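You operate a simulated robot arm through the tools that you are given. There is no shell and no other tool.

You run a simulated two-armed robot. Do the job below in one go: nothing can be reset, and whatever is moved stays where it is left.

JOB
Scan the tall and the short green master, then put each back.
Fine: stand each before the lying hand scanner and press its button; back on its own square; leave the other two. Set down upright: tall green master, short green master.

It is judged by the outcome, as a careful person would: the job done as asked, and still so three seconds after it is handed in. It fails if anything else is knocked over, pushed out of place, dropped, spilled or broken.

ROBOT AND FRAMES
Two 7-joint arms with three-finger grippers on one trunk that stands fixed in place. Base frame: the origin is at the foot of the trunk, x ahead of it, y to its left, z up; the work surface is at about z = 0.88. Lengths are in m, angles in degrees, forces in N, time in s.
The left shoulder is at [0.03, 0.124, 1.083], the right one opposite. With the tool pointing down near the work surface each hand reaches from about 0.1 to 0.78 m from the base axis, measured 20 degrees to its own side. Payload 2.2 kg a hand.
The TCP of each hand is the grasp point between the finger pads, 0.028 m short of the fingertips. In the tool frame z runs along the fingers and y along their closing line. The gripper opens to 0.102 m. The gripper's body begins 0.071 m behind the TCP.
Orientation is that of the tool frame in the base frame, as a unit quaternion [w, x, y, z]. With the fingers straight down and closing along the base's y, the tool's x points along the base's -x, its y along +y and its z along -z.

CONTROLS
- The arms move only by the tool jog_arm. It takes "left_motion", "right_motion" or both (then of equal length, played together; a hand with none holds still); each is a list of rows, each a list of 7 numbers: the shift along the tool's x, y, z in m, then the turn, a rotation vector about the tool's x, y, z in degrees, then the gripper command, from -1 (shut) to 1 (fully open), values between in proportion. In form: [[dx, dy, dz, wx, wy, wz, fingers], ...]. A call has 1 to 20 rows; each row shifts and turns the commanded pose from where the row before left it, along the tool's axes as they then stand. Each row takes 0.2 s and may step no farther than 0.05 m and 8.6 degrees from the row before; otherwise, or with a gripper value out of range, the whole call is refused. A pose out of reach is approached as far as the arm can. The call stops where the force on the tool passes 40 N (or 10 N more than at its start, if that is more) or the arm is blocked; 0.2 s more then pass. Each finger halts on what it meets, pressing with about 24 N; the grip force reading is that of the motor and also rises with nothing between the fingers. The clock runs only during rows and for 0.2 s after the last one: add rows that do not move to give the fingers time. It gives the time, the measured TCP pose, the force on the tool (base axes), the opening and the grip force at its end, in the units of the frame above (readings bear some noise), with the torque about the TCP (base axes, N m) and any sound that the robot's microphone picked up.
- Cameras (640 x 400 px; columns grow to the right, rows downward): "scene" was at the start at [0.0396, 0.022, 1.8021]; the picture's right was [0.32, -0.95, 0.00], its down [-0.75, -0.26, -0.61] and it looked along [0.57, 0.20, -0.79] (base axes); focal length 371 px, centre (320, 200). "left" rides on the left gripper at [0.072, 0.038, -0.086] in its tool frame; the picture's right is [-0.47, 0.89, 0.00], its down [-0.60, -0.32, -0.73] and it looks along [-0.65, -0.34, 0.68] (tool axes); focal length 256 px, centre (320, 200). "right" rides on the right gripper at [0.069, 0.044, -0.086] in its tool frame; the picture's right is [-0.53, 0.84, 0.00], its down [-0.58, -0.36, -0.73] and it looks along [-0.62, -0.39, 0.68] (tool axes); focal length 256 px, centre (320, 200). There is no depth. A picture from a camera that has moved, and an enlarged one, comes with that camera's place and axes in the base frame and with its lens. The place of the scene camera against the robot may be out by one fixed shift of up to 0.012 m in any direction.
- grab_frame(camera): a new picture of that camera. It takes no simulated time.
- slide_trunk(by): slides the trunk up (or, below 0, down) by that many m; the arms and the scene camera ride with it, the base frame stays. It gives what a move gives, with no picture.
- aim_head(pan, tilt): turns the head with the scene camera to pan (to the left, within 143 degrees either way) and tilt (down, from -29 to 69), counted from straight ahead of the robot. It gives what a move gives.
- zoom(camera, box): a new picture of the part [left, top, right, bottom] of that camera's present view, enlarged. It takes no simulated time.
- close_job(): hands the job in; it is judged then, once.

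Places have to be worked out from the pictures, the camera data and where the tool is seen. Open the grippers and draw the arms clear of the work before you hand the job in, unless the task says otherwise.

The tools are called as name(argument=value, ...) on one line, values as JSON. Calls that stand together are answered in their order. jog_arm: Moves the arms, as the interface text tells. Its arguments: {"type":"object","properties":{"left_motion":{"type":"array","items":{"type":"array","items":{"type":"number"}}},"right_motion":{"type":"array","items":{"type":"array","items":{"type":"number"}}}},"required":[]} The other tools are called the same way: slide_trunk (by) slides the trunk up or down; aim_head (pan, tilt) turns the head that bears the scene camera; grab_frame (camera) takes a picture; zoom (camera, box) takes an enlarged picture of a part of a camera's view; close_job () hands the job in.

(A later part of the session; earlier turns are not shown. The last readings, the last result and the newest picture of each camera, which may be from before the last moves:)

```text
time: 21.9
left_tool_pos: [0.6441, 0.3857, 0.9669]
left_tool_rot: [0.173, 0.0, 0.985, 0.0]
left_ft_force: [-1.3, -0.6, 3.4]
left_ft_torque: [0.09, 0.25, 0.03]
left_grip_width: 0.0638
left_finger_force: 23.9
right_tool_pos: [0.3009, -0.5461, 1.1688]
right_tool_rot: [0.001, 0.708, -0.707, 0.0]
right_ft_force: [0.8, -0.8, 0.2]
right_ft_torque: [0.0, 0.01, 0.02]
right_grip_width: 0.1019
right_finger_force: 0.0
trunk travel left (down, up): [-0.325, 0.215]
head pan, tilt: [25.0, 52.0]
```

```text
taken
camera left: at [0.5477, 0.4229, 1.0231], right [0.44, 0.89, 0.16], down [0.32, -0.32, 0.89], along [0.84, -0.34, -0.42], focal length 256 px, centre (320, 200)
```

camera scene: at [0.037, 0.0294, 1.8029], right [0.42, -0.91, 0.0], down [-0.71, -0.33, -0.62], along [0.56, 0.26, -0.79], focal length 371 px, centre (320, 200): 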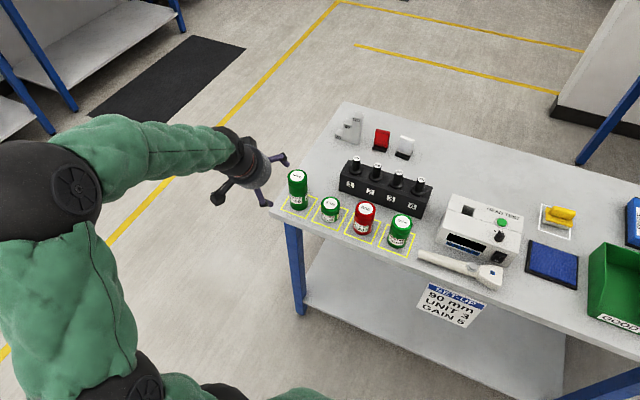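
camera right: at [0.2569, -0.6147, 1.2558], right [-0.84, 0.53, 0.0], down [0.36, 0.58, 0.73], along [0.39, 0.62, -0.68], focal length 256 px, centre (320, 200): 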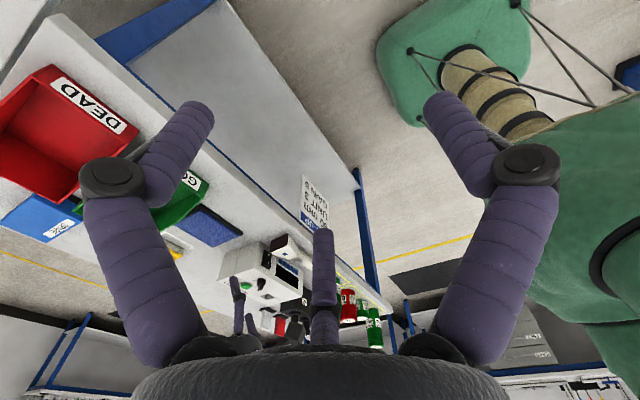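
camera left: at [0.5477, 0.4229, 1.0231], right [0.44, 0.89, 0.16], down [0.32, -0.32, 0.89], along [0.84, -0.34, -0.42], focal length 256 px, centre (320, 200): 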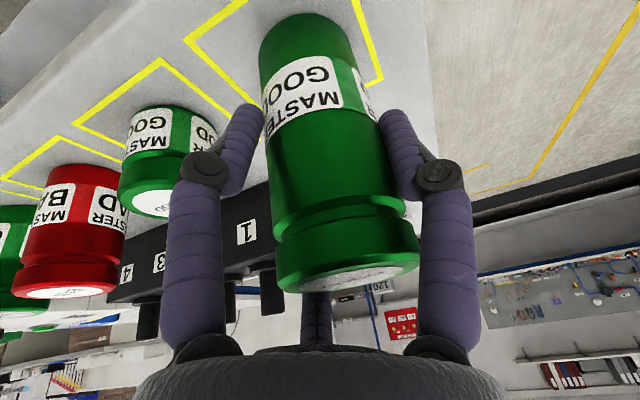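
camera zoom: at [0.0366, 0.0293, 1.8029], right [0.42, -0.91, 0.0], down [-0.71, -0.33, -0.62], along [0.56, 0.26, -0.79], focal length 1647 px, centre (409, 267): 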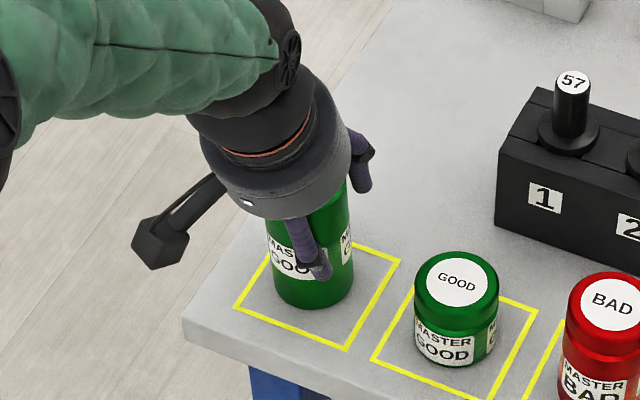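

The grip holds at a width of 0.064, and the can shifted about 3 mm toward +y as the fingers closed. I lift it a little and check that it hangs upright.

jog_arm(left_motion=[[-0.0051, 0, -0.0141, 0, 0, 0, -1], [-0.0051, 0, -0.0141, 0, 0, 0, -1], [0, 0, 0, 0, 0, 0, -1]])

zoom(camera="scene", box=[240, 140, 360, 230])

grab_frame(camera="left")

```text
time: 22.8
left_tool_pos: [0.6448, 0.3858, 0.9957]
left_tool_rot: [0.173, 0.0, 0.985, -0.001]
left_ft_force: [-0.3, -0.3, -4.1]
left_ft_torque: [0.0, 0.0, -0.01]
left_grip_width: 0.0637
left_finger_force: 24.6
right_tool_pos: [0.3012, -0.5472, 1.1703]
right_tool_rot: [0.0, 0.707, -0.707, 0.0]
right_ft_force: [0.6, 1.3, 0.4]
right_ft_torque: [0.03, 0.02, -0.01]
right_grip_width: 0.1019
right_finger_force: 0.1
trunk travel left (down, up): [-0.325, 0.215]
head pan, tilt: [25.0, 52.0]
```

```text
4.44 times, centred on (300, 185) of scene
camera zoom: at [0.0379, 0.0299, 1.8028], right [0.42, -0.91, 0.0], down [-0.71, -0.33, -0.62], along [0.56, 0.26, -0.79], focal length 1647 px, centre (409, 267)
```

zoom: 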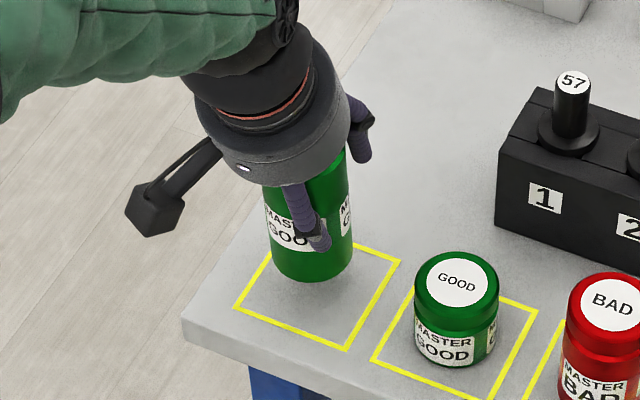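

```text
taken
camera left: at [0.5488, 0.423, 1.0531], right [0.44, 0.89, 0.16], down [0.32, -0.32, 0.89], along [0.84, -0.34, -0.42], focal length 256 px, centre (320, 200)
```

left: 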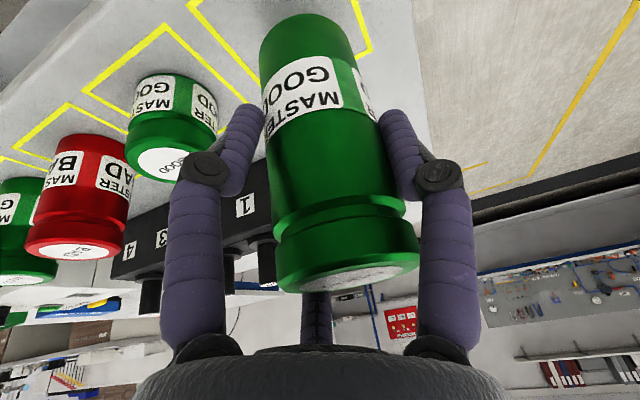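

It hangs upright with no torque. The arm reaches farther with the shoulder higher, so I raise the whole trunk 0.15 m, which lifts the can as well.

slide_trunk(by=0.15)

jog_arm(left_motion=[[0.0007, -0.0449, -0.0003, 0, 0, 0, -1], [0.0007, -0.0449, -0.0003, 0, 0, 0, -1], [0.0007, -0.0449, -0.0003, 0, 0, 0, -1], [0.0007, -0.0449, -0.0003, 0, 0, 0, -1], [0.0007, -0.0449, -0.0003, 0, 0, 0, -1], [0.0007, -0.0449, -0.0003, 0, 0, 0, -1], [0.0007, -0.0449, -0.0003, 0, 0, 0, -1], [0.0007, -0.0449, -0.0003, 0, 0, 0, -1], [0, 0, 0, 0, 0, 0, -1]])

grab_frame(camera="scene")

```text
time: 24.5
left_tool_pos: [0.6441, 0.3851, 1.1456]
left_tool_rot: [0.173, 0.0, 0.985, -0.001]
left_ft_force: [-0.1, 0.0, -4.8]
left_ft_torque: [-0.02, -0.01, 0.0]
left_grip_width: 0.0634
left_finger_force: 24.0
right_tool_pos: [0.3016, -0.5465, 1.3197]
right_tool_rot: [0.0, 0.707, -0.707, 0.0]
right_ft_force: [0.5, 1.1, -0.1]
right_ft_torque: [0.01, 0.01, -0.04]
right_grip_width: 0.1022
right_finger_force: 0.1
trunk travel left (down, up): [-0.475, 0.065]
head pan, tilt: [25.0, 52.0]
```

```text
time: 26.5
left_tool_pos: [0.6388, 0.0252, 1.149]
left_tool_rot: [0.174, 0.0, 0.985, 0.0]
left_ft_force: [-0.2, 0.6, -3.8]
left_ft_torque: [-0.05, 0.02, -0.01]
left_grip_width: 0.0634
left_finger_force: 23.8
right_tool_pos: [0.3014, -0.5453, 1.318]
right_tool_rot: [0.0, -0.707, 0.707, 0.0]
right_ft_force: [-0.2, 0.1, 0.2]
right_ft_torque: [-0.03, -0.02, 0.01]
right_grip_width: 0.102
right_finger_force: 0.0
trunk travel left (down, up): [-0.475, 0.065]
head pan, tilt: [25.0, 52.0]
```

```text
taken
camera scene: at [0.0374, 0.0311, 1.9528], right [0.42, -0.91, 0.0], down [-0.71, -0.33, -0.62], along [0.56, 0.26, -0.79], focal length 371 px, centre (320, 200)
```

scene: 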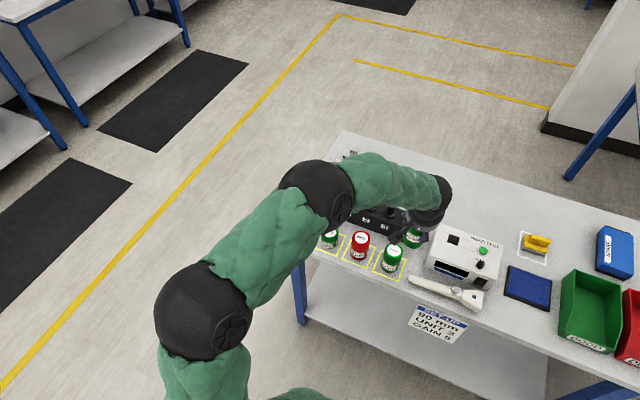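

The arm is tracking well. I carry on to y = -0.333 and turn the head there.

jog_arm(left_motion=[[0.0008, -0.0448, -0.0003, 0, 0, 0, -1], [0.0008, -0.0448, -0.0003, 0, 0, 0, -1], [0.0008, -0.0448, -0.0003, 0, 0, 0, -1], [0.0008, -0.0448, -0.0003, 0, 0, 0, -1], [0.0008, -0.0448, -0.0003, 0, 0, 0, -1], [0.0008, -0.0448, -0.0003, 0, 0, 0, -1], [0.0008, -0.0448, -0.0003, 0, 0, 0, -1], [0.0008, -0.0448, -0.0003, 0, 0, 0, -1], [0, 0, 0, 0, 0, 0, -1]])

aim_head(pan=-15, tilt=55)

grab_frame(camera="scene")

grab_frame(camera="left")

grab_frame(camera="right")

```text
time: 28.5
left_tool_pos: [0.6288, -0.3301, 1.1538]
left_tool_rot: [0.177, -0.001, 0.984, -0.002]
left_ft_force: [1.7, 0.0, -0.7]
left_ft_torque: [0.0, 0.12, 0.04]
left_grip_width: 0.0603
left_finger_force: 24.0
left hand out of reach, approached as far as the arm can: row 8
right_tool_pos: [0.3017, -0.5488, 1.3181]
right_tool_rot: [0.0, -0.707, 0.707, 0.002]
right_ft_force: [-0.7, -0.7, 0.6]
right_ft_torque: [-0.01, 0.03, 0.03]
right_grip_width: 0.102
right_finger_force: 0.0
trunk travel left (down, up): [-0.475, 0.065]
head pan, tilt: [25.0, 52.0]
```

```text
time: 29.6
left_tool_pos: [0.6257, -0.3283, 1.1481]
left_tool_rot: [0.174, 0.002, 0.985, 0.0]
left_ft_force: [-0.6, -0.3, -4.9]
left_ft_torque: [0.01, 0.01, 0.0]
left_grip_width: 0.06
left_finger_force: 23.8
right_tool_pos: [0.3016, -0.5467, 1.3191]
right_tool_rot: [0.001, -0.707, 0.707, 0.0]
right_ft_force: [-0.7, 0.2, 0.4]
right_ft_torque: [0.0, 0.02, 0.01]
right_grip_width: 0.1019
right_finger_force: 0.0
trunk travel left (down, up): [-0.475, 0.065]
head pan, tilt: [-15.0, 55.0]
```

```text
taken
camera scene: at [0.0394, -0.0215, 1.949], right [-0.26, -0.97, 0.0], down [-0.79, 0.21, -0.57], along [0.55, -0.15, -0.82], focal length 371 px, centre (320, 200)
```

scene: 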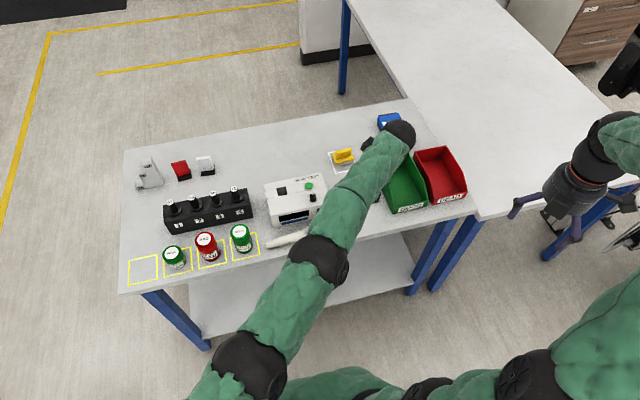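

```text
taken
camera left: at [0.5289, -0.2909, 1.2051], right [0.44, 0.88, 0.16], down [0.32, -0.32, 0.89], along [0.84, -0.34, -0.42], focal length 256 px, centre (320, 200)
```

left: 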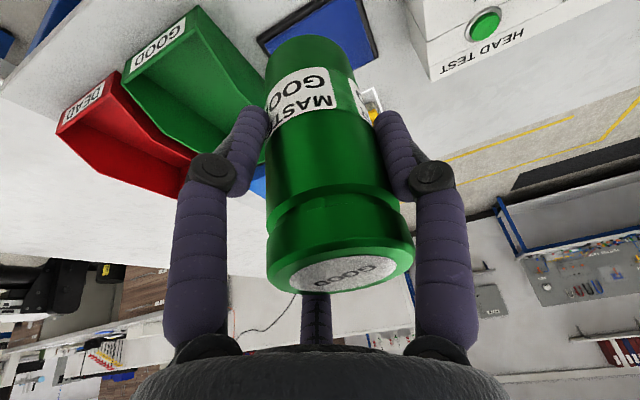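

```text
taken
camera right: at [0.2582, -0.6159, 1.4048], right [-0.84, 0.53, 0.0], down [0.37, 0.58, 0.73], along [0.39, 0.62, -0.68], focal length 256 px, centre (320, 200)
```

right: 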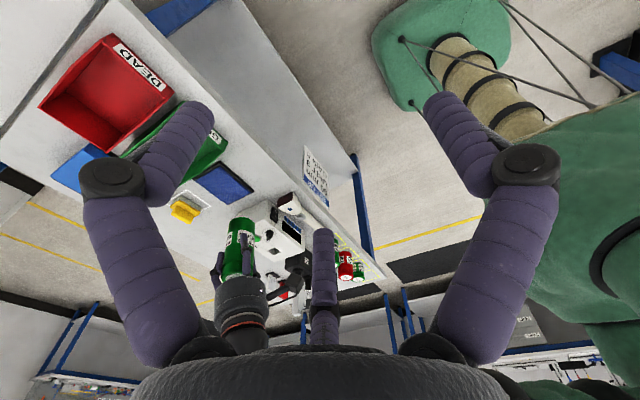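

Row 8 hit the edge of reach with a jerk, and the grip width fell to 0.060, so the can may have turned in the pads. I look closely before going on.

zoom(camera="left", box=[190, 10, 480, 310])

zoom(camera="right", box=[180, 170, 340, 350])

zoom(camera="scene", box=[300, 100, 460, 240])

```text
1.33 times, centred on (335, 160) of left
camera zoom: at [0.5289, -0.2909, 1.2051], right [0.44, 0.88, 0.16], down [0.32, -0.32, 0.89], along [0.84, -0.34, -0.42], focal length 341 px, centre (300, 253)
```

zoom: 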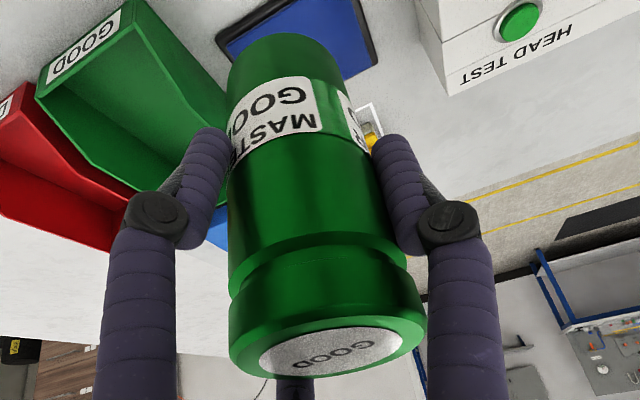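

```text
2.22 times, centred on (260, 260) of right
camera zoom: at [0.2582, -0.6159, 1.4048], right [-0.84, 0.53, 0.0], down [0.37, 0.58, 0.73], along [0.39, 0.62, -0.68], focal length 569 px, centre (453, 67)
```

zoom: 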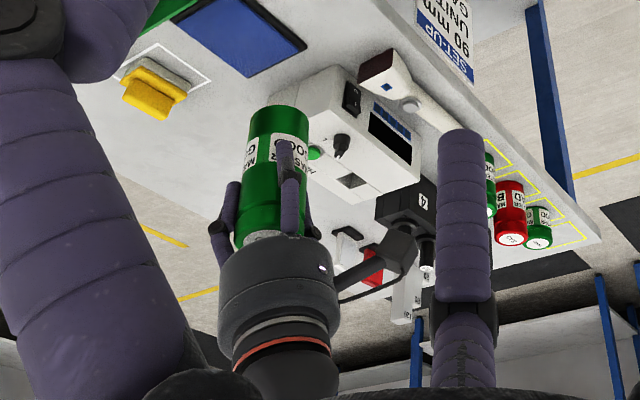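

```text
2.86 times, centred on (380, 170) of scene
camera zoom: at [0.0394, -0.0215, 1.949], right [-0.26, -0.97, 0.0], down [-0.79, 0.21, -0.57], along [0.55, -0.15, -0.82], focal length 1059 px, centre (149, 286)
```

zoom: 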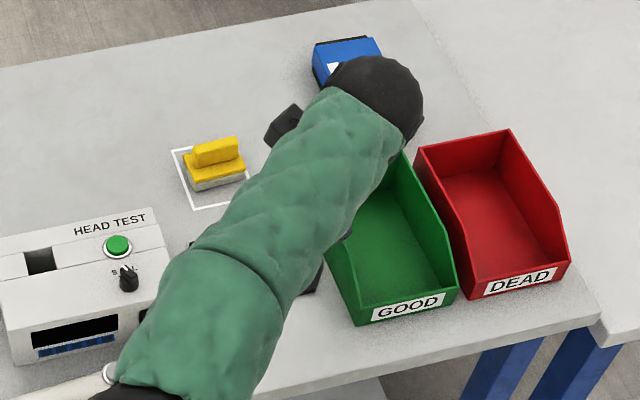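

The can has turned about 12° about the closing line, with its bottom forward, and the grip is still firm. A 12° lean rights itself against the table because the can only turns in the pads. I come in slightly from the reach limit to about (0.630, -0.318), lower to just above the table, and look.

jog_arm(left_motion=[[0.0094, 0.002, 0.0281, 0, 0, 0, -1], [0.0094, 0.002, 0.0281, 0, 0, 0, -1], [0.0094, 0.002, 0.0281, 0, 0, 0, -1], [0.0094, 0.002, 0.0281, 0, 0, 0, -1], [0.0094, 0.002, 0.0281, 0, 0, 0, -1], [0, 0, 0, 0, 0, 0, -1]])

grab_frame(camera="left")

zoom(camera="right", box=[180, 150, 380, 290])

grab_frame(camera="scene")

```text
time: 31.0
left_tool_pos: [0.6165, -0.3091, 1.0115]
left_tool_rot: [0.174, 0.001, 0.985, -0.001]
left_ft_force: [-0.3, -0.3, -3.7]
left_ft_torque: [-0.03, 0.04, 0.02]
left_grip_width: 0.06
left_finger_force: 23.8
left hand out of reach, approached as far as the arm can: row 1, 3, 5
right_tool_pos: [0.3007, -0.5476, 1.318]
right_tool_rot: [-0.001, 0.707, -0.707, 0.001]
right_ft_force: [0.6, 0.6, 0.1]
right_ft_torque: [0.0, -0.01, 0.01]
right_grip_width: 0.102
right_finger_force: 0.0
trunk travel left (down, up): [-0.475, 0.065]
head pan, tilt: [-15.0, 55.0]
```

```text
taken
camera left: at [0.5204, -0.2721, 1.0679], right [0.44, 0.88, 0.16], down [0.32, -0.32, 0.89], along [0.84, -0.34, -0.42], focal length 256 px, centre (320, 200)
```

left: 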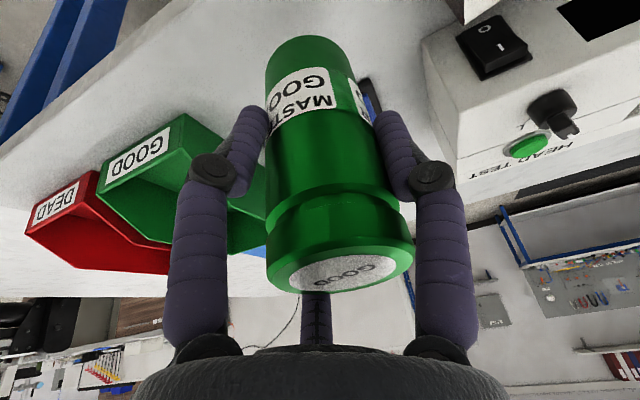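

```text
2.86 times, centred on (280, 220) of right
camera zoom: at [0.2579, -0.6159, 1.4049], right [-0.84, 0.54, 0.0], down [0.37, 0.58, 0.73], along [0.39, 0.62, -0.68], focal length 731 px, centre (434, 143)
```

zoom: 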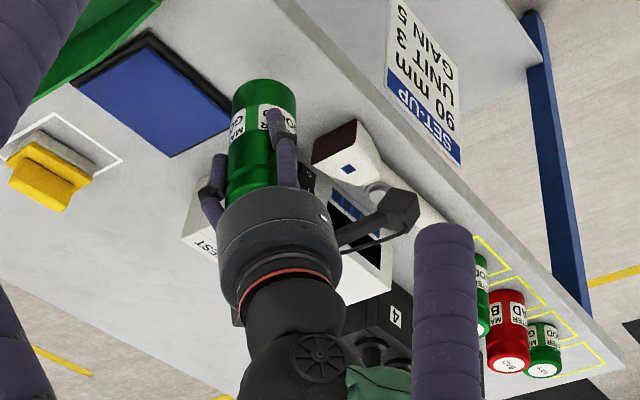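

```text
taken
camera scene: at [0.0391, -0.0215, 1.949], right [-0.26, -0.97, 0.0], down [-0.79, 0.21, -0.57], along [0.55, -0.15, -0.82], focal length 371 px, centre (320, 200)
```

scene: 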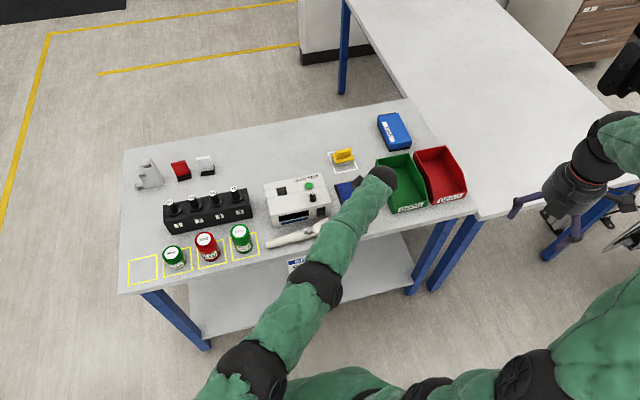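

The reach shrinks as the hand goes lower: I am at (0.6165, -0.309, 1.01). I move back in +y to get a real reach margin and see where the hand settles.

jog_arm(left_motion=[[0, 0.01, 0, 0, 0, 0, -1], [0, 0.01, 0, 0, 0, 0, -1], [0, 0.01, 0, 0, 0, 0, -1], [0, 0.01, 0, 0, 0, 0, -1], [0, 0, 0, 0, 0, 0, -1]])

```text
time: 32.2
left_tool_pos: [0.6321, -0.2844, 1.0075]
left_tool_rot: [0.172, 0.001, 0.985, 0.001]
left_ft_force: [0.3, -0.3, -3.5]
left_ft_torque: [0.03, 0.05, 0.0]
left_grip_width: 0.06
left_finger_force: 23.8
left hand out of reach, approached as far as the arm can: row 2, 3, 4
right_tool_pos: [0.3009, -0.5476, 1.3188]
right_tool_rot: [-0.001, -0.707, 0.707, 0.0]
right_ft_force: [-0.9, 0.5, 0.0]
right_ft_torque: [-0.01, -0.02, 0.01]
right_grip_width: 0.1021
right_finger_force: 0.0
trunk travel left (down, up): [-0.475, 0.065]
head pan, tilt: [-15.0, 55.0]
```

Reach is better with the shoulder nearer the hand's height. I raise the hand 0.13 relative to the trunk and then lower the trunk 0.13.

jog_arm(left_motion=[[-0.0089, 0, -0.0244, 0, 0, 0, -1], [-0.0089, 0, -0.0244, 0, 0, 0, -1], [-0.0089, 0, -0.0244, 0, 0, 0, -1], [-0.0089, 0, -0.0244, 0, 0, 0, -1], [-0.0089, 0, -0.0244, 0, 0, 0, -1], [0, 0, 0, 0, 0, 0, -1]])

slide_trunk(by=-0.13)

grab_frame(camera="left")

zoom(camera="right", box=[180, 120, 400, 280])

```text
time: 33.6
left_tool_pos: [0.6418, -0.2944, 1.1355]
left_tool_rot: [0.173, 0.001, 0.985, 0.002]
left_ft_force: [0.1, -0.2, -4.3]
left_ft_torque: [0.05, 0.03, 0.0]
left_grip_width: 0.0597
left_finger_force: 24.1
left hand out of reach, approached as far as the arm can: row 1, 2, 3
right_tool_pos: [0.3002, -0.5471, 1.3188]
right_tool_rot: [0.0, -0.707, 0.707, -0.001]
right_ft_force: [-0.4, 0.3, 0.4]
right_ft_torque: [-0.03, 0.03, 0.02]
right_grip_width: 0.1019
right_finger_force: 0.0
trunk travel left (down, up): [-0.475, 0.065]
head pan, tilt: [-15.0, 55.0]
```

```text
time: 35.1
left_tool_pos: [0.6441, -0.2917, 1.0063]
left_tool_rot: [0.172, -0.001, 0.985, 0.002]
left_ft_force: [0.2, 0.1, -4.2]
left_ft_torque: [-0.05, 0.0, 0.01]
left_grip_width: 0.0596
left_finger_force: 24.0
right_tool_pos: [0.2997, -0.5457, 1.1885]
right_tool_rot: [0.0, -0.707, 0.707, 0.0]
right_ft_force: [0.4, 0.6, 0.5]
right_ft_torque: [0.01, 0.0, -0.01]
right_grip_width: 0.1021
right_finger_force: 0.1
trunk travel left (down, up): [-0.345, 0.195]
head pan, tilt: [-15.0, 55.0]
```

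```text
taken
camera left: at [0.5467, -0.2558, 1.0628], right [0.44, 0.89, 0.16], down [0.32, -0.32, 0.89], along [0.84, -0.34, -0.42], focal length 256 px, centre (320, 200)
```

left: 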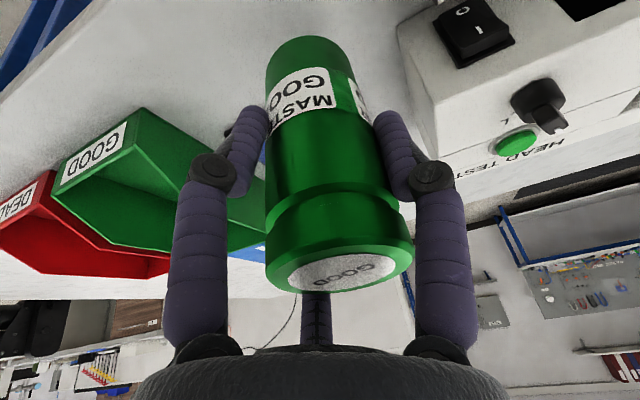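

```text
2.50 times, centred on (290, 200) of right
camera zoom: at [0.2578, -0.6158, 1.2753], right [-0.84, 0.54, 0.0], down [0.36, 0.58, 0.73], along [0.39, 0.62, -0.68], focal length 640 px, centre (395, 200)
```

zoom: 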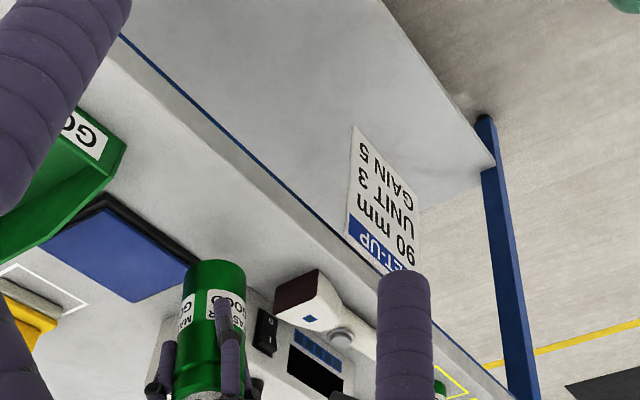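

I'm back within reach at (0.644, -0.292, 1.006) with a lower shoulder. I move to about (0.630, -0.31) and lower in small steps to just above contact.

jog_arm(left_motion=[[0.0061, -0.009, -0.0022, 0, 0, 0, -1], [0.0061, -0.009, -0.0022, 0, 0, 0, -1], [0.00274, 0, 0.00752, 0, 0, 0, -1], [0.00274, 0, 0.00752, 0, 0, 0, -1], [0.00274, 0, 0.00752, 0, 0, 0, -1], [0, 0, 0, 0, 0, 0, -1]])

grab_frame(camera="left")

zoom(camera="right", box=[180, 180, 400, 340])

```text
time: 36.5
left_tool_pos: [0.6298, -0.3113, 0.9816]
left_tool_rot: [0.172, 0.0, 0.985, 0.001]
left_ft_force: [-0.3, 0.7, -3.9]
left_ft_torque: [0.0, 0.01, 0.01]
left_grip_width: 0.0599
left_finger_force: 24.0
right_tool_pos: [0.3018, -0.5471, 1.1901]
right_tool_rot: [0.0, -0.707, 0.708, -0.001]
right_ft_force: [-0.8, -0.8, -0.1]
right_ft_torque: [-0.02, 0.02, 0.02]
right_grip_width: 0.1022
right_finger_force: 0.1
trunk travel left (down, up): [-0.345, 0.195]
head pan, tilt: [-15.0, 55.0]
```

```text
taken
camera left: at [0.5333, -0.2742, 1.0389], right [0.44, 0.89, 0.16], down [0.32, -0.32, 0.89], along [0.84, -0.34, -0.42], focal length 256 px, centre (320, 200)
```

left: 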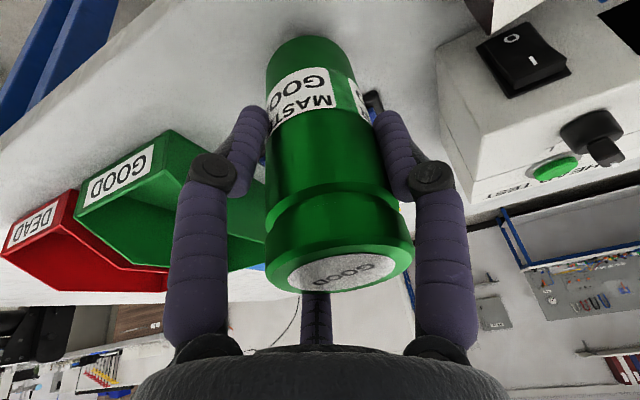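

```text
2.50 times, centred on (290, 260) of right
camera zoom: at [0.2578, -0.6158, 1.2749], right [-0.84, 0.54, 0.0], down [0.37, 0.58, 0.73], along [0.39, 0.62, -0.68], focal length 640 px, centre (395, 50)
```

zoom: 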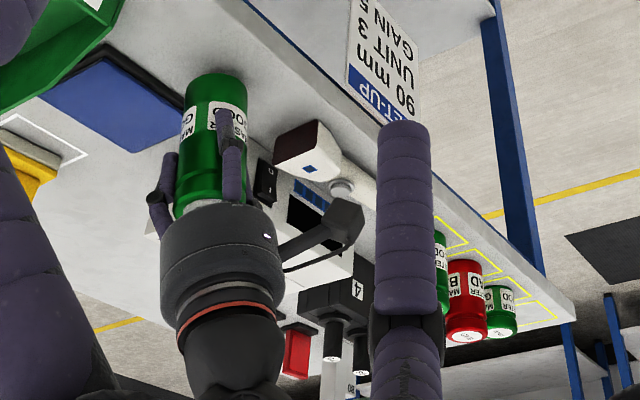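

It is in reach and hovering about 1 cm above the table. I now lower in 3 mm rows while watching the force.

jog_arm(left_motion=[[0.00103, 0, 0.00282, 0, 0, 0, -1], [0.00103, 0, 0.00282, 0, 0, 0, -1], [0.00103, 0, 0.00282, 0, 0, 0, -1], [0, 0, 0, 0, 0, 0, -1]])

```text
time: 37.5
left_tool_pos: [0.6298, -0.3115, 0.971]
left_tool_rot: [0.172, 0.0, 0.985, 0.001]
left_ft_force: [-0.2, 0.4, -4.1]
left_ft_torque: [-0.02, 0.01, -0.01]
left_grip_width: 0.0598
left_finger_force: 24.1
right_tool_pos: [0.3015, -0.5478, 1.1872]
right_tool_rot: [0.0, -0.707, 0.707, 0.0]
right_ft_force: [0.3, -0.2, 0.8]
right_ft_torque: [0.0, -0.03, -0.02]
right_grip_width: 0.1018
right_finger_force: 0.0
trunk travel left (down, up): [-0.345, 0.195]
head pan, tilt: [-15.0, 55.0]
```

There is no contact yet at z = 0.971. I continue in 2 mm rows.

jog_arm(left_motion=[[0.00068, 0, 0.00188, 0, 0, 0, -1], [0.00068, 0, 0.00188, 0, 0, 0, -1], [0, 0, 0, 0, 0, 0, -1]])

zoom(camera="right", box=[220, 190, 320, 260])

```text
time: 38.4
left_tool_pos: [0.6302, -0.3115, 0.9708]
left_tool_rot: [0.175, 0.0, 0.985, -0.001]
left_ft_force: [-2.3, 0.4, 5.9]
left_ft_torque: [-0.02, 0.36, 0.0]
left_grip_width: 0.0597
left_finger_force: 23.8
right_tool_pos: [0.3001, -0.5466, 1.1891]
right_tool_rot: [0.0, -0.707, 0.707, 0.0]
right_ft_force: [0.3, 0.2, -0.1]
right_ft_torque: [0.03, 0.03, 0.0]
right_grip_width: 0.1017
right_finger_force: 0.3
trunk travel left (down, up): [-0.345, 0.195]
head pan, tilt: [-15.0, 55.0]
```

```text
5.71 times, centred on (270, 225) of right
camera zoom: at [0.2568, -0.6155, 1.2754], right [-0.84, 0.54, 0.0], down [0.36, 0.58, 0.73], along [0.39, 0.62, -0.68], focal length 1463 px, centre (606, 57)
```

zoom: 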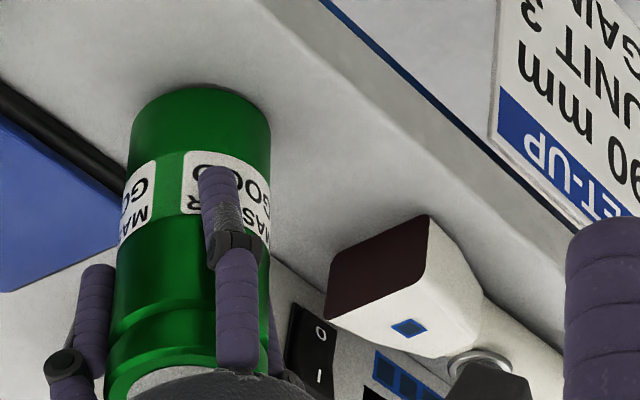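

Contact is on the can's robot-side edge only (10 N, 0.36 N·m), so it still leans and the pads hold it firmly. Rather than let it drop 12°, I lift off, lower the trunk by 0.10 for more reach, and turn the tool to make the can upright.

jog_arm(left_motion=[[-0.0082, 0.001, -0.0226, 0, 0, 0, -1], [-0.0082, 0.001, -0.0226, 0, 0, 0, -1], [-0.0082, 0.001, -0.0226, 0, 0, 0, -1], [-0.0082, 0.001, -0.0226, 0, 0, 0, -1], [-0.0082, 0.001, -0.0226, 0, 0, 0, -1], [0, 0, 0, 0, 0, 0, -1]])

slide_trunk(by=-0.09)

grab_frame(camera="scene")

```text
time: 39.8
left_tool_pos: [0.6294, -0.3092, 1.0865]
left_tool_rot: [0.173, 0.0, 0.985, 0.001]
left_ft_force: [-0.1, -0.3, -4.2]
left_ft_torque: [0.04, 0.04, -0.01]
left_grip_width: 0.0596
left_finger_force: 23.5
right_tool_pos: [0.3012, -0.5476, 1.19]
right_tool_rot: [0.0, 0.707, -0.707, -0.001]
right_ft_force: [0.1, 0.1, 0.1]
right_ft_torque: [0.0, -0.02, 0.01]
right_grip_width: 0.1023
right_finger_force: 0.0
trunk travel left (down, up): [-0.345, 0.195]
head pan, tilt: [-15.0, 55.0]
```

```text
time: 41.0
left_tool_pos: [0.6285, -0.3078, 0.9972]
left_tool_rot: [0.173, 0.0, 0.985, 0.0]
left_ft_force: [0.2, -0.3, -3.9]
left_ft_torque: [0.01, 0.03, -0.02]
left_grip_width: 0.0595
left_finger_force: 24.1
right_tool_pos: [0.2999, -0.5469, 1.0999]
right_tool_rot: [0.0, -0.707, 0.707, 0.0]
right_ft_force: [-0.3, -0.2, 0.1]
right_ft_torque: [-0.01, 0.03, 0.04]
right_grip_width: 0.1021
right_finger_force: 0.0
trunk travel left (down, up): [-0.255, 0.285]
head pan, tilt: [-15.0, 55.0]
```

```text
taken
camera scene: at [0.0388, -0.0212, 1.7292], right [-0.26, -0.97, 0.0], down [-0.79, 0.21, -0.57], along [0.55, -0.15, -0.82], focal length 371 px, centre (320, 200)
```

scene: 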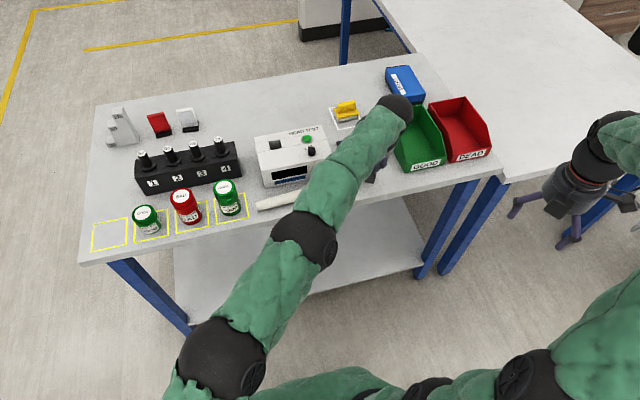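

I rotate the tool upright in small steps, first by 6°, and compare.

jog_arm(left_motion=[[0, 0, 0, 0, 3, 0, -1], [0, 0, 0, 0, 3, 0, -1], [0, 0, 0, 0, 0, 0, -1]])

zoom(camera="right", box=[180, 120, 380, 260])

grab_frame(camera="left")

```text
time: 41.8
left_tool_pos: [0.6142, -0.2992, 0.995]
left_tool_rot: [0.127, 0.001, 0.992, 0.001]
left_ft_force: [0.4, -0.3, -4.2]
left_ft_torque: [0.0, 0.04, -0.02]
left_grip_width: 0.0595
left_finger_force: 24.2
left hand out of reach, approached as far as the arm can: row 2
right_tool_pos: [0.3015, -0.5475, 1.0979]
right_tool_rot: [0.0, 0.707, -0.707, -0.001]
right_ft_force: [0.3, 0.0, -0.2]
right_ft_torque: [0.03, 0.01, 0.01]
right_grip_width: 0.102
right_finger_force: 0.0
trunk travel left (down, up): [-0.255, 0.285]
head pan, tilt: [-15.0, 55.0]
```

```text
2.86 times, centred on (280, 190) of right
camera zoom: at [0.2585, -0.6165, 1.1843], right [-0.84, 0.53, 0.0], down [0.37, 0.58, 0.73], along [0.39, 0.62, -0.68], focal length 731 px, centre (434, 229)
```

zoom: 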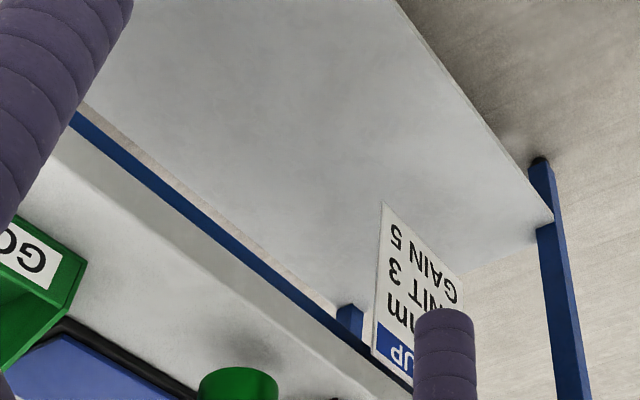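

```text
taken
camera left: at [0.5242, -0.2617, 1.0604], right [0.45, 0.88, 0.12], down [0.4, -0.32, 0.86], along [0.8, -0.34, -0.5], focal length 256 px, centre (320, 200)
```

left: 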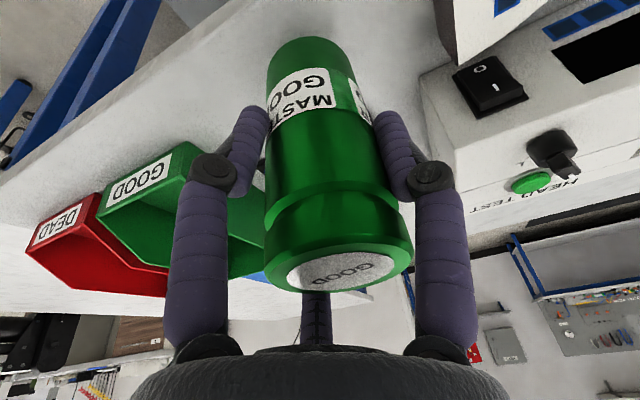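

A tilt of 14° reaches only about 0.72 m. I come in to about (0.620, -0.284), which is still about 40 mm in front of the window. The can should be within about 6° of upright there.

jog_arm(left_motion=[[0.0041, 0.0125, -0.001, 0, 0, 0, -1], [0.0041, 0.0125, -0.001, 0, 0, 0, -1], [0, 0, 0, 0, 0, 0, -1]])

grab_frame(camera="left")

```text
time: 42.6
left_tool_pos: [0.6047, -0.2735, 0.9969]
left_tool_rot: [0.121, 0.001, 0.993, 0.001]
left_ft_force: [0.6, -0.4, -4.9]
left_ft_torque: [-0.01, 0.01, 0.02]
left_grip_width: 0.0596
left_finger_force: 24.4
right_tool_pos: [0.3011, -0.5462, 1.0973]
right_tool_rot: [0.0, -0.707, 0.707, 0.0]
right_ft_force: [-0.7, 0.8, -0.4]
right_ft_torque: [0.04, 0.01, 0.02]
right_grip_width: 0.1019
right_finger_force: 0.1
trunk travel left (down, up): [-0.255, 0.285]
head pan, tilt: [-15.0, 55.0]
```

```text
taken
camera left: at [0.5157, -0.236, 1.0633], right [0.45, 0.88, 0.11], down [0.41, -0.32, 0.85], along [0.79, -0.34, -0.51], focal length 256 px, centre (320, 200)
```

left: 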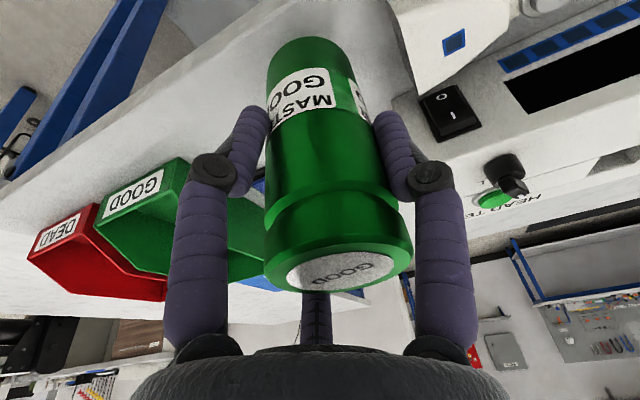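

The commanded pose follows the achieved one. I make a small move to about (0.620, -0.280), then down to just above the table.

jog_arm(left_motion=[[-0.0074, -0.0033, 0.0018, 0, 0, 0, -1], [-0.0074, -0.0033, 0.0018, 0, 0, 0, -1], [0.002, 0, 0.0078, 0, 0, 0, -1], [0.002, 0, 0.0078, 0, 0, 0, -1], [0, 0, 0, 0, 0, 0, -1]])

grab_frame(camera="right")

```text
time: 43.8
left_tool_pos: [0.6217, -0.2813, 0.9794]
left_tool_rot: [0.121, 0.001, 0.993, 0.001]
left_ft_force: [-0.3, -0.5, -4.0]
left_ft_torque: [-0.02, 0.04, 0.0]
left_grip_width: 0.0595
left_finger_force: 24.3
right_tool_pos: [0.3005, -0.5466, 1.0991]
right_tool_rot: [0.0, 0.707, -0.707, 0.0]
right_ft_force: [-1.2, 1.0, -0.4]
right_ft_torque: [-0.01, 0.0, 0.01]
right_grip_width: 0.1022
right_finger_force: 0.2
trunk travel left (down, up): [-0.255, 0.285]
head pan, tilt: [-15.0, 55.0]
```

```text
taken
camera right: at [0.2578, -0.6158, 1.185], right [-0.84, 0.54, 0.0], down [0.37, 0.58, 0.73], along [0.39, 0.62, -0.68], focal length 256 px, centre (320, 200)
```

right: 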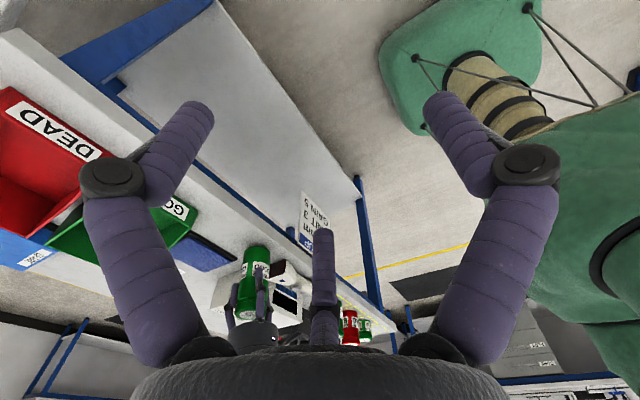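

zoom(camera="right", box=[200, 220, 330, 350])

```text
3.08 times, centred on (265, 285) of right
camera zoom: at [0.2578, -0.6158, 1.185], right [-0.84, 0.54, 0.0], down [0.37, 0.58, 0.73], along [0.39, 0.62, -0.68], focal length 788 px, centre (489, -62)
```

zoom: 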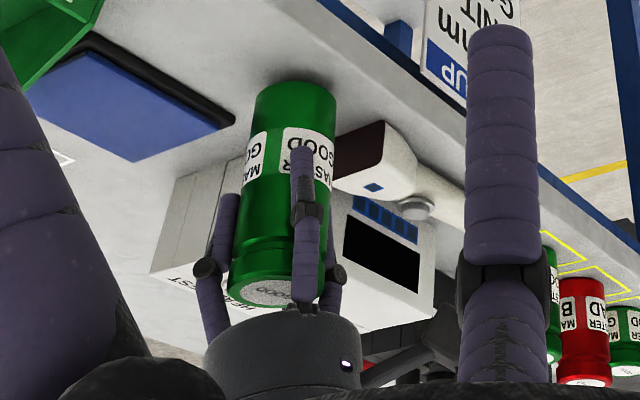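

The can now leans about 5° only, bottom forward. I lower it to contact.

jog_arm(left_motion=[[0.0007, 0, 0.0029, 0, 0, 0, -1], [0.0007, 0, 0.0029, 0, 0, 0, -1], [0.0007, 0, 0.0029, 0, 0, 0, -1], [0, 0, 0, 0, 0, 0, -1]])

jog_arm(left_motion=[[0.0004, 0, 0.0016, 0, 0, 0, -1], [0, 0, 0, 0, 0, 0, -1]])

```text
time: 44.8
left_tool_pos: [0.6214, -0.2785, 0.9707]
left_tool_rot: [0.121, 0.0, 0.993, 0.001]
left_ft_force: [0.0, 0.6, -4.3]
left_ft_torque: [0.03, 0.03, 0.0]
left_grip_width: 0.0592
left_finger_force: 23.7
right_tool_pos: [0.3012, -0.5464, 1.0989]
right_tool_rot: [0.0, -0.707, 0.707, 0.0]
right_ft_force: [0.4, -0.1, 0.2]
right_ft_torque: [-0.03, 0.01, 0.0]
right_grip_width: 0.1021
right_finger_force: 0.1
trunk travel left (down, up): [-0.255, 0.285]
head pan, tilt: [-15.0, 55.0]
```

```text
time: 45.4
left_tool_pos: [0.622, -0.2806, 0.9689]
left_tool_rot: [0.122, 0.0, 0.993, -0.001]
left_ft_force: [-0.2, 1.5, 0.8]
left_ft_torque: [0.19, 0.06, -0.04]
left_grip_width: 0.0592
left_finger_force: 23.9
right_tool_pos: [0.3004, -0.5472, 1.0996]
right_tool_rot: [-0.001, -0.707, 0.708, 0.0]
right_ft_force: [0.5, -0.5, 0.7]
right_ft_torque: [0.02, -0.02, 0.04]
right_grip_width: 0.1019
right_finger_force: 0.0
trunk travel left (down, up): [-0.255, 0.285]
head pan, tilt: [-15.0, 55.0]
```

It has touched down, leaning a few degrees toward +y. I open the fingers very gradually so they guide the can as it settles flat.

jog_arm(left_motion=[[0, 0, 0, 0, 0, 0, 0.15], [0, 0, 0, 0, 0, 0, 0.18], [0, 0, 0, 0, 0, 0, 0.21], [0, 0, 0, 0, 0, 0, 0.24], [0, 0, 0, 0, 0, 0, 0.27], [0, 0, 0, 0, 0, 0, 0.3], [0, 0, 0, 0, 0, 0, 0.34], [0, 0, 0, 0, 0, 0, 0.34]])

zoom(camera="right", box=[200, 220, 330, 350])

grab_frame(camera="left")

```text
time: 47.2
left_tool_pos: [0.6208, -0.2805, 0.969]
left_tool_rot: [0.121, -0.001, 0.993, 0.001]
left_ft_force: [0.9, -0.2, 0.1]
left_ft_torque: [0.01, 0.02, -0.01]
left_grip_width: 0.0687
left_finger_force: 0.2
right_tool_pos: [0.3008, -0.5467, 1.0992]
right_tool_rot: [0.0, 0.708, -0.707, 0.0]
right_ft_force: [0.2, 0.1, 0.4]
right_ft_torque: [0.0, -0.01, -0.02]
right_grip_width: 0.1019
right_finger_force: 0.0
trunk travel left (down, up): [-0.255, 0.285]
head pan, tilt: [-15.0, 55.0]
```

```text
3.08 times, centred on (265, 285) of right
camera zoom: at [0.2577, -0.6157, 1.185], right [-0.84, 0.53, 0.0], down [0.37, 0.58, 0.73], along [0.39, 0.62, -0.68], focal length 788 px, centre (489, -62)
```

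zoom: 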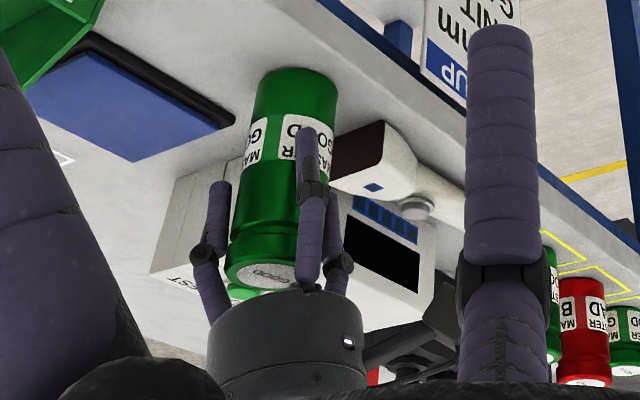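

```text
taken
camera left: at [0.5312, -0.2428, 1.0354], right [0.45, 0.89, 0.11], down [0.41, -0.32, 0.85], along [0.79, -0.34, -0.51], focal length 256 px, centre (320, 200)
```

left: 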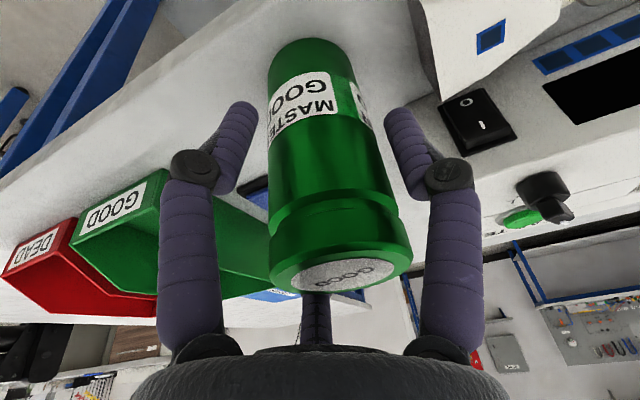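

All forces are near zero and the can stands free. I open fully, lift the hand straight up and draw it back.

jog_arm(left_motion=[[0, 0, 0, 0, 0, 0, 0.6], [0, 0, 0, 0, 0, 0, 0.8], [-0.0048, 0, -0.0194, 0, 0, 0, 0.8], [-0.0073, 0, -0.0291, 0, 0, 0, 0.8], [-0.0073, 0, -0.0291, 0, 0, 0, 0.8], [-0.0073, 0, -0.0291, 0, 0, 0, 0.8], [-0.0073, 0, -0.0291, 0, 0, 0, 0.8], [0.03, 0.03, 0, 0, 0, 0, 0.8], [0.03, 0.03, 0, 0, 0, 0, 0.8], [0.03, 0.03, 0, 0, 0, 0, 0.8], [0.03, 0.03, 0, 0, 0, 0, 0.8], [0, 0, 0, 0, 0, 0, 0.8]])

grab_frame(camera="scene")

zoom(camera="right", box=[200, 220, 330, 350])

```text
time: 49.8
left_tool_pos: [0.6339, -0.2604, 1.117]
left_tool_rot: [0.125, -0.001, 0.992, 0.007]
left_ft_force: [-0.5, 0.1, -0.1]
left_ft_torque: [0.0, -0.02, 0.02]
left_grip_width: 0.092
left_finger_force: 0.1
left hand out of reach, approached as far as the arm can: row 8, 9, 10, 11
right_tool_pos: [0.3, -0.5469, 1.0985]
right_tool_rot: [0.0, -0.707, 0.707, 0.0]
right_ft_force: [0.0, -0.8, 0.7]
right_ft_torque: [0.0, -0.01, 0.0]
right_grip_width: 0.1019
right_finger_force: 0.1
trunk travel left (down, up): [-0.255, 0.285]
head pan, tilt: [-15.0, 55.0]
```

```text
taken
camera scene: at [0.0385, -0.0214, 1.729], right [-0.26, -0.97, 0.0], down [-0.79, 0.21, -0.57], along [0.55, -0.15, -0.82], focal length 371 px, centre (320, 200)
```

scene: 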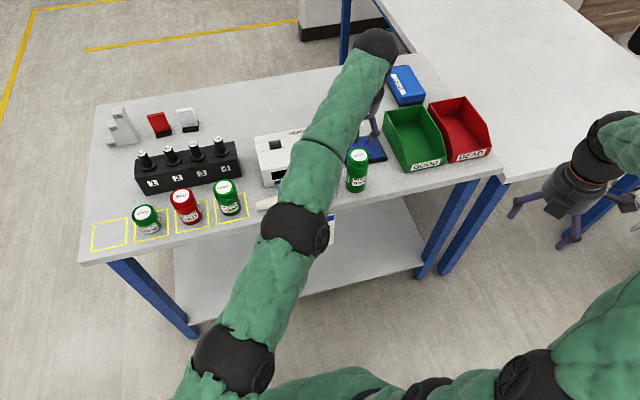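

```text
3.08 times, centred on (265, 285) of right
camera zoom: at [0.2575, -0.6158, 1.185], right [-0.84, 0.54, 0.0], down [0.36, 0.58, 0.73], along [0.39, 0.62, -0.68], focal length 788 px, centre (489, -62)
```

zoom: 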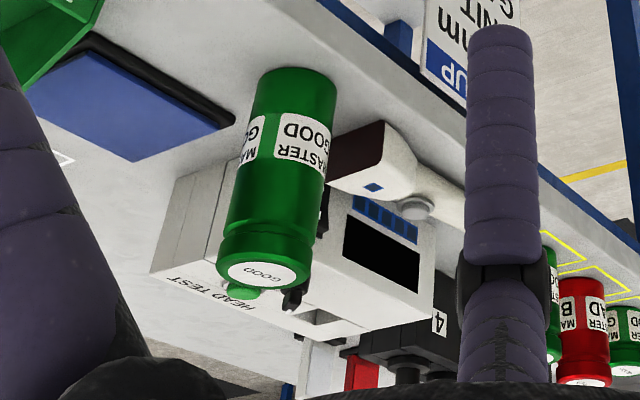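

The tall master now stands upright in front of the window. The left arm was sluggish in leaving, so I move it toward +y in small rows and watch.

jog_arm(left_motion=[[0, 0.03, 0, 0, 0, 0, 0.8], [0, 0.03, 0, 0, 0, 0, 0.8], [0, 0.03, 0, 0, 0, 0, 0.8], [0, 0.03, 0, 0, 0, 0, 0.8], [0, 0, 0, 0, 0, 0, 0.8]])

```text
time: 51.0
left_tool_pos: [0.6757, -0.1672, 1.1282]
left_tool_rot: [0.12, 0.001, 0.993, 0.002]
left_ft_force: [0.0, 0.6, -0.1]
left_ft_torque: [0.0, 0.0, -0.01]
left_grip_width: 0.0917
left_finger_force: 0.1
left hand out of reach, approached as far as the arm can: row 2, 3, 4
right_tool_pos: [0.3004, -0.548, 1.0982]
right_tool_rot: [0.0, -0.707, 0.708, 0.001]
right_ft_force: [-0.1, -1.4, 0.7]
right_ft_torque: [0.0, -0.02, -0.01]
right_grip_width: 0.1021
right_finger_force: 0.0
trunk travel left (down, up): [-0.255, 0.285]
head pan, tilt: [-15.0, 55.0]
```

The arm seems stretched straight, a singular posture in which inward moves slide along the reach sphere. I tilt the tool forward again, which pulls the wrist inward, and then retract in small steps.

jog_arm(left_motion=[[0, 0, 0, 0, -5, 0, 0.8], [0, 0, 0, 0, -5, 0, 0.8], [0, 0, 0, 0, -5, 0, 0.8], [0.01, 0.01, 0, 0, 0, 0, 0.8], [0.01, 0.01, 0, 0, 0, 0, 0.8], [0, 0, 0, 0, 0, 0, 0.8]])

grab_frame(camera="scene")

```text
time: 52.4
left_tool_pos: [0.7186, -0.1904, 1.1407]
left_tool_rot: [0.249, 0.0, 0.968, 0.001]
left_ft_force: [0.0, 0.6, -0.2]
left_ft_torque: [0.0, 0.0, 0.01]
left_grip_width: 0.0918
left_finger_force: 0.0
left hand out of reach, approached as far as the arm can: row 1, 2, 3, 4, 5
right_tool_pos: [0.3, -0.5462, 1.0997]
right_tool_rot: [0.0, -0.707, 0.707, 0.0]
right_ft_force: [0.2, -0.6, -0.4]
right_ft_torque: [-0.02, 0.0, -0.02]
right_grip_width: 0.102
right_finger_force: 0.0
trunk travel left (down, up): [-0.255, 0.285]
head pan, tilt: [-15.0, 55.0]
```

```text
taken
camera scene: at [0.0386, -0.021, 1.729], right [-0.26, -0.97, 0.0], down [-0.79, 0.21, -0.57], along [0.55, -0.15, -0.82], focal length 371 px, centre (320, 200)
```

scene: 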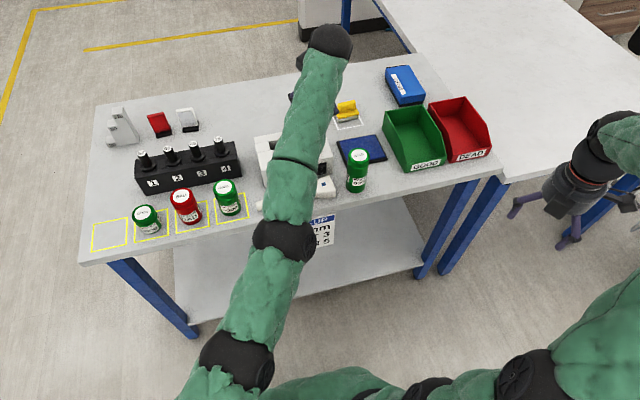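

It is still straight. I give larger inward and upward commands to break it out of the straight posture, away from all objects.

jog_arm(left_motion=[[0.03, 0.01, -0.03, 0, 0, 0, 0.8], [0.03, 0.01, -0.03, 0, 0, 0, 0.8], [0.03, 0.01, -0.03, 0, 0, 0, 0.8], [0, 0, 0, 0, 0, 0, 0.8]])

```text
time: 53.4
left_tool_pos: [0.6921, -0.2081, 1.1851]
left_tool_rot: [0.249, 0.001, 0.969, 0.001]
left_ft_force: [0.7, -0.5, 0.0]
left_ft_torque: [-0.01, -0.01, 0.01]
left_grip_width: 0.0918
left_finger_force: 0.1
left hand out of reach, approached as far as the arm can: row 1, 2, 3
right_tool_pos: [0.3025, -0.5463, 1.0995]
right_tool_rot: [0.0, 0.708, -0.707, 0.0]
right_ft_force: [0.4, -0.1, -0.6]
right_ft_torque: [-0.01, -0.02, 0.01]
right_grip_width: 0.1022
right_finger_force: 0.1
trunk travel left (down, up): [-0.255, 0.285]
head pan, tilt: [-15.0, 55.0]
```

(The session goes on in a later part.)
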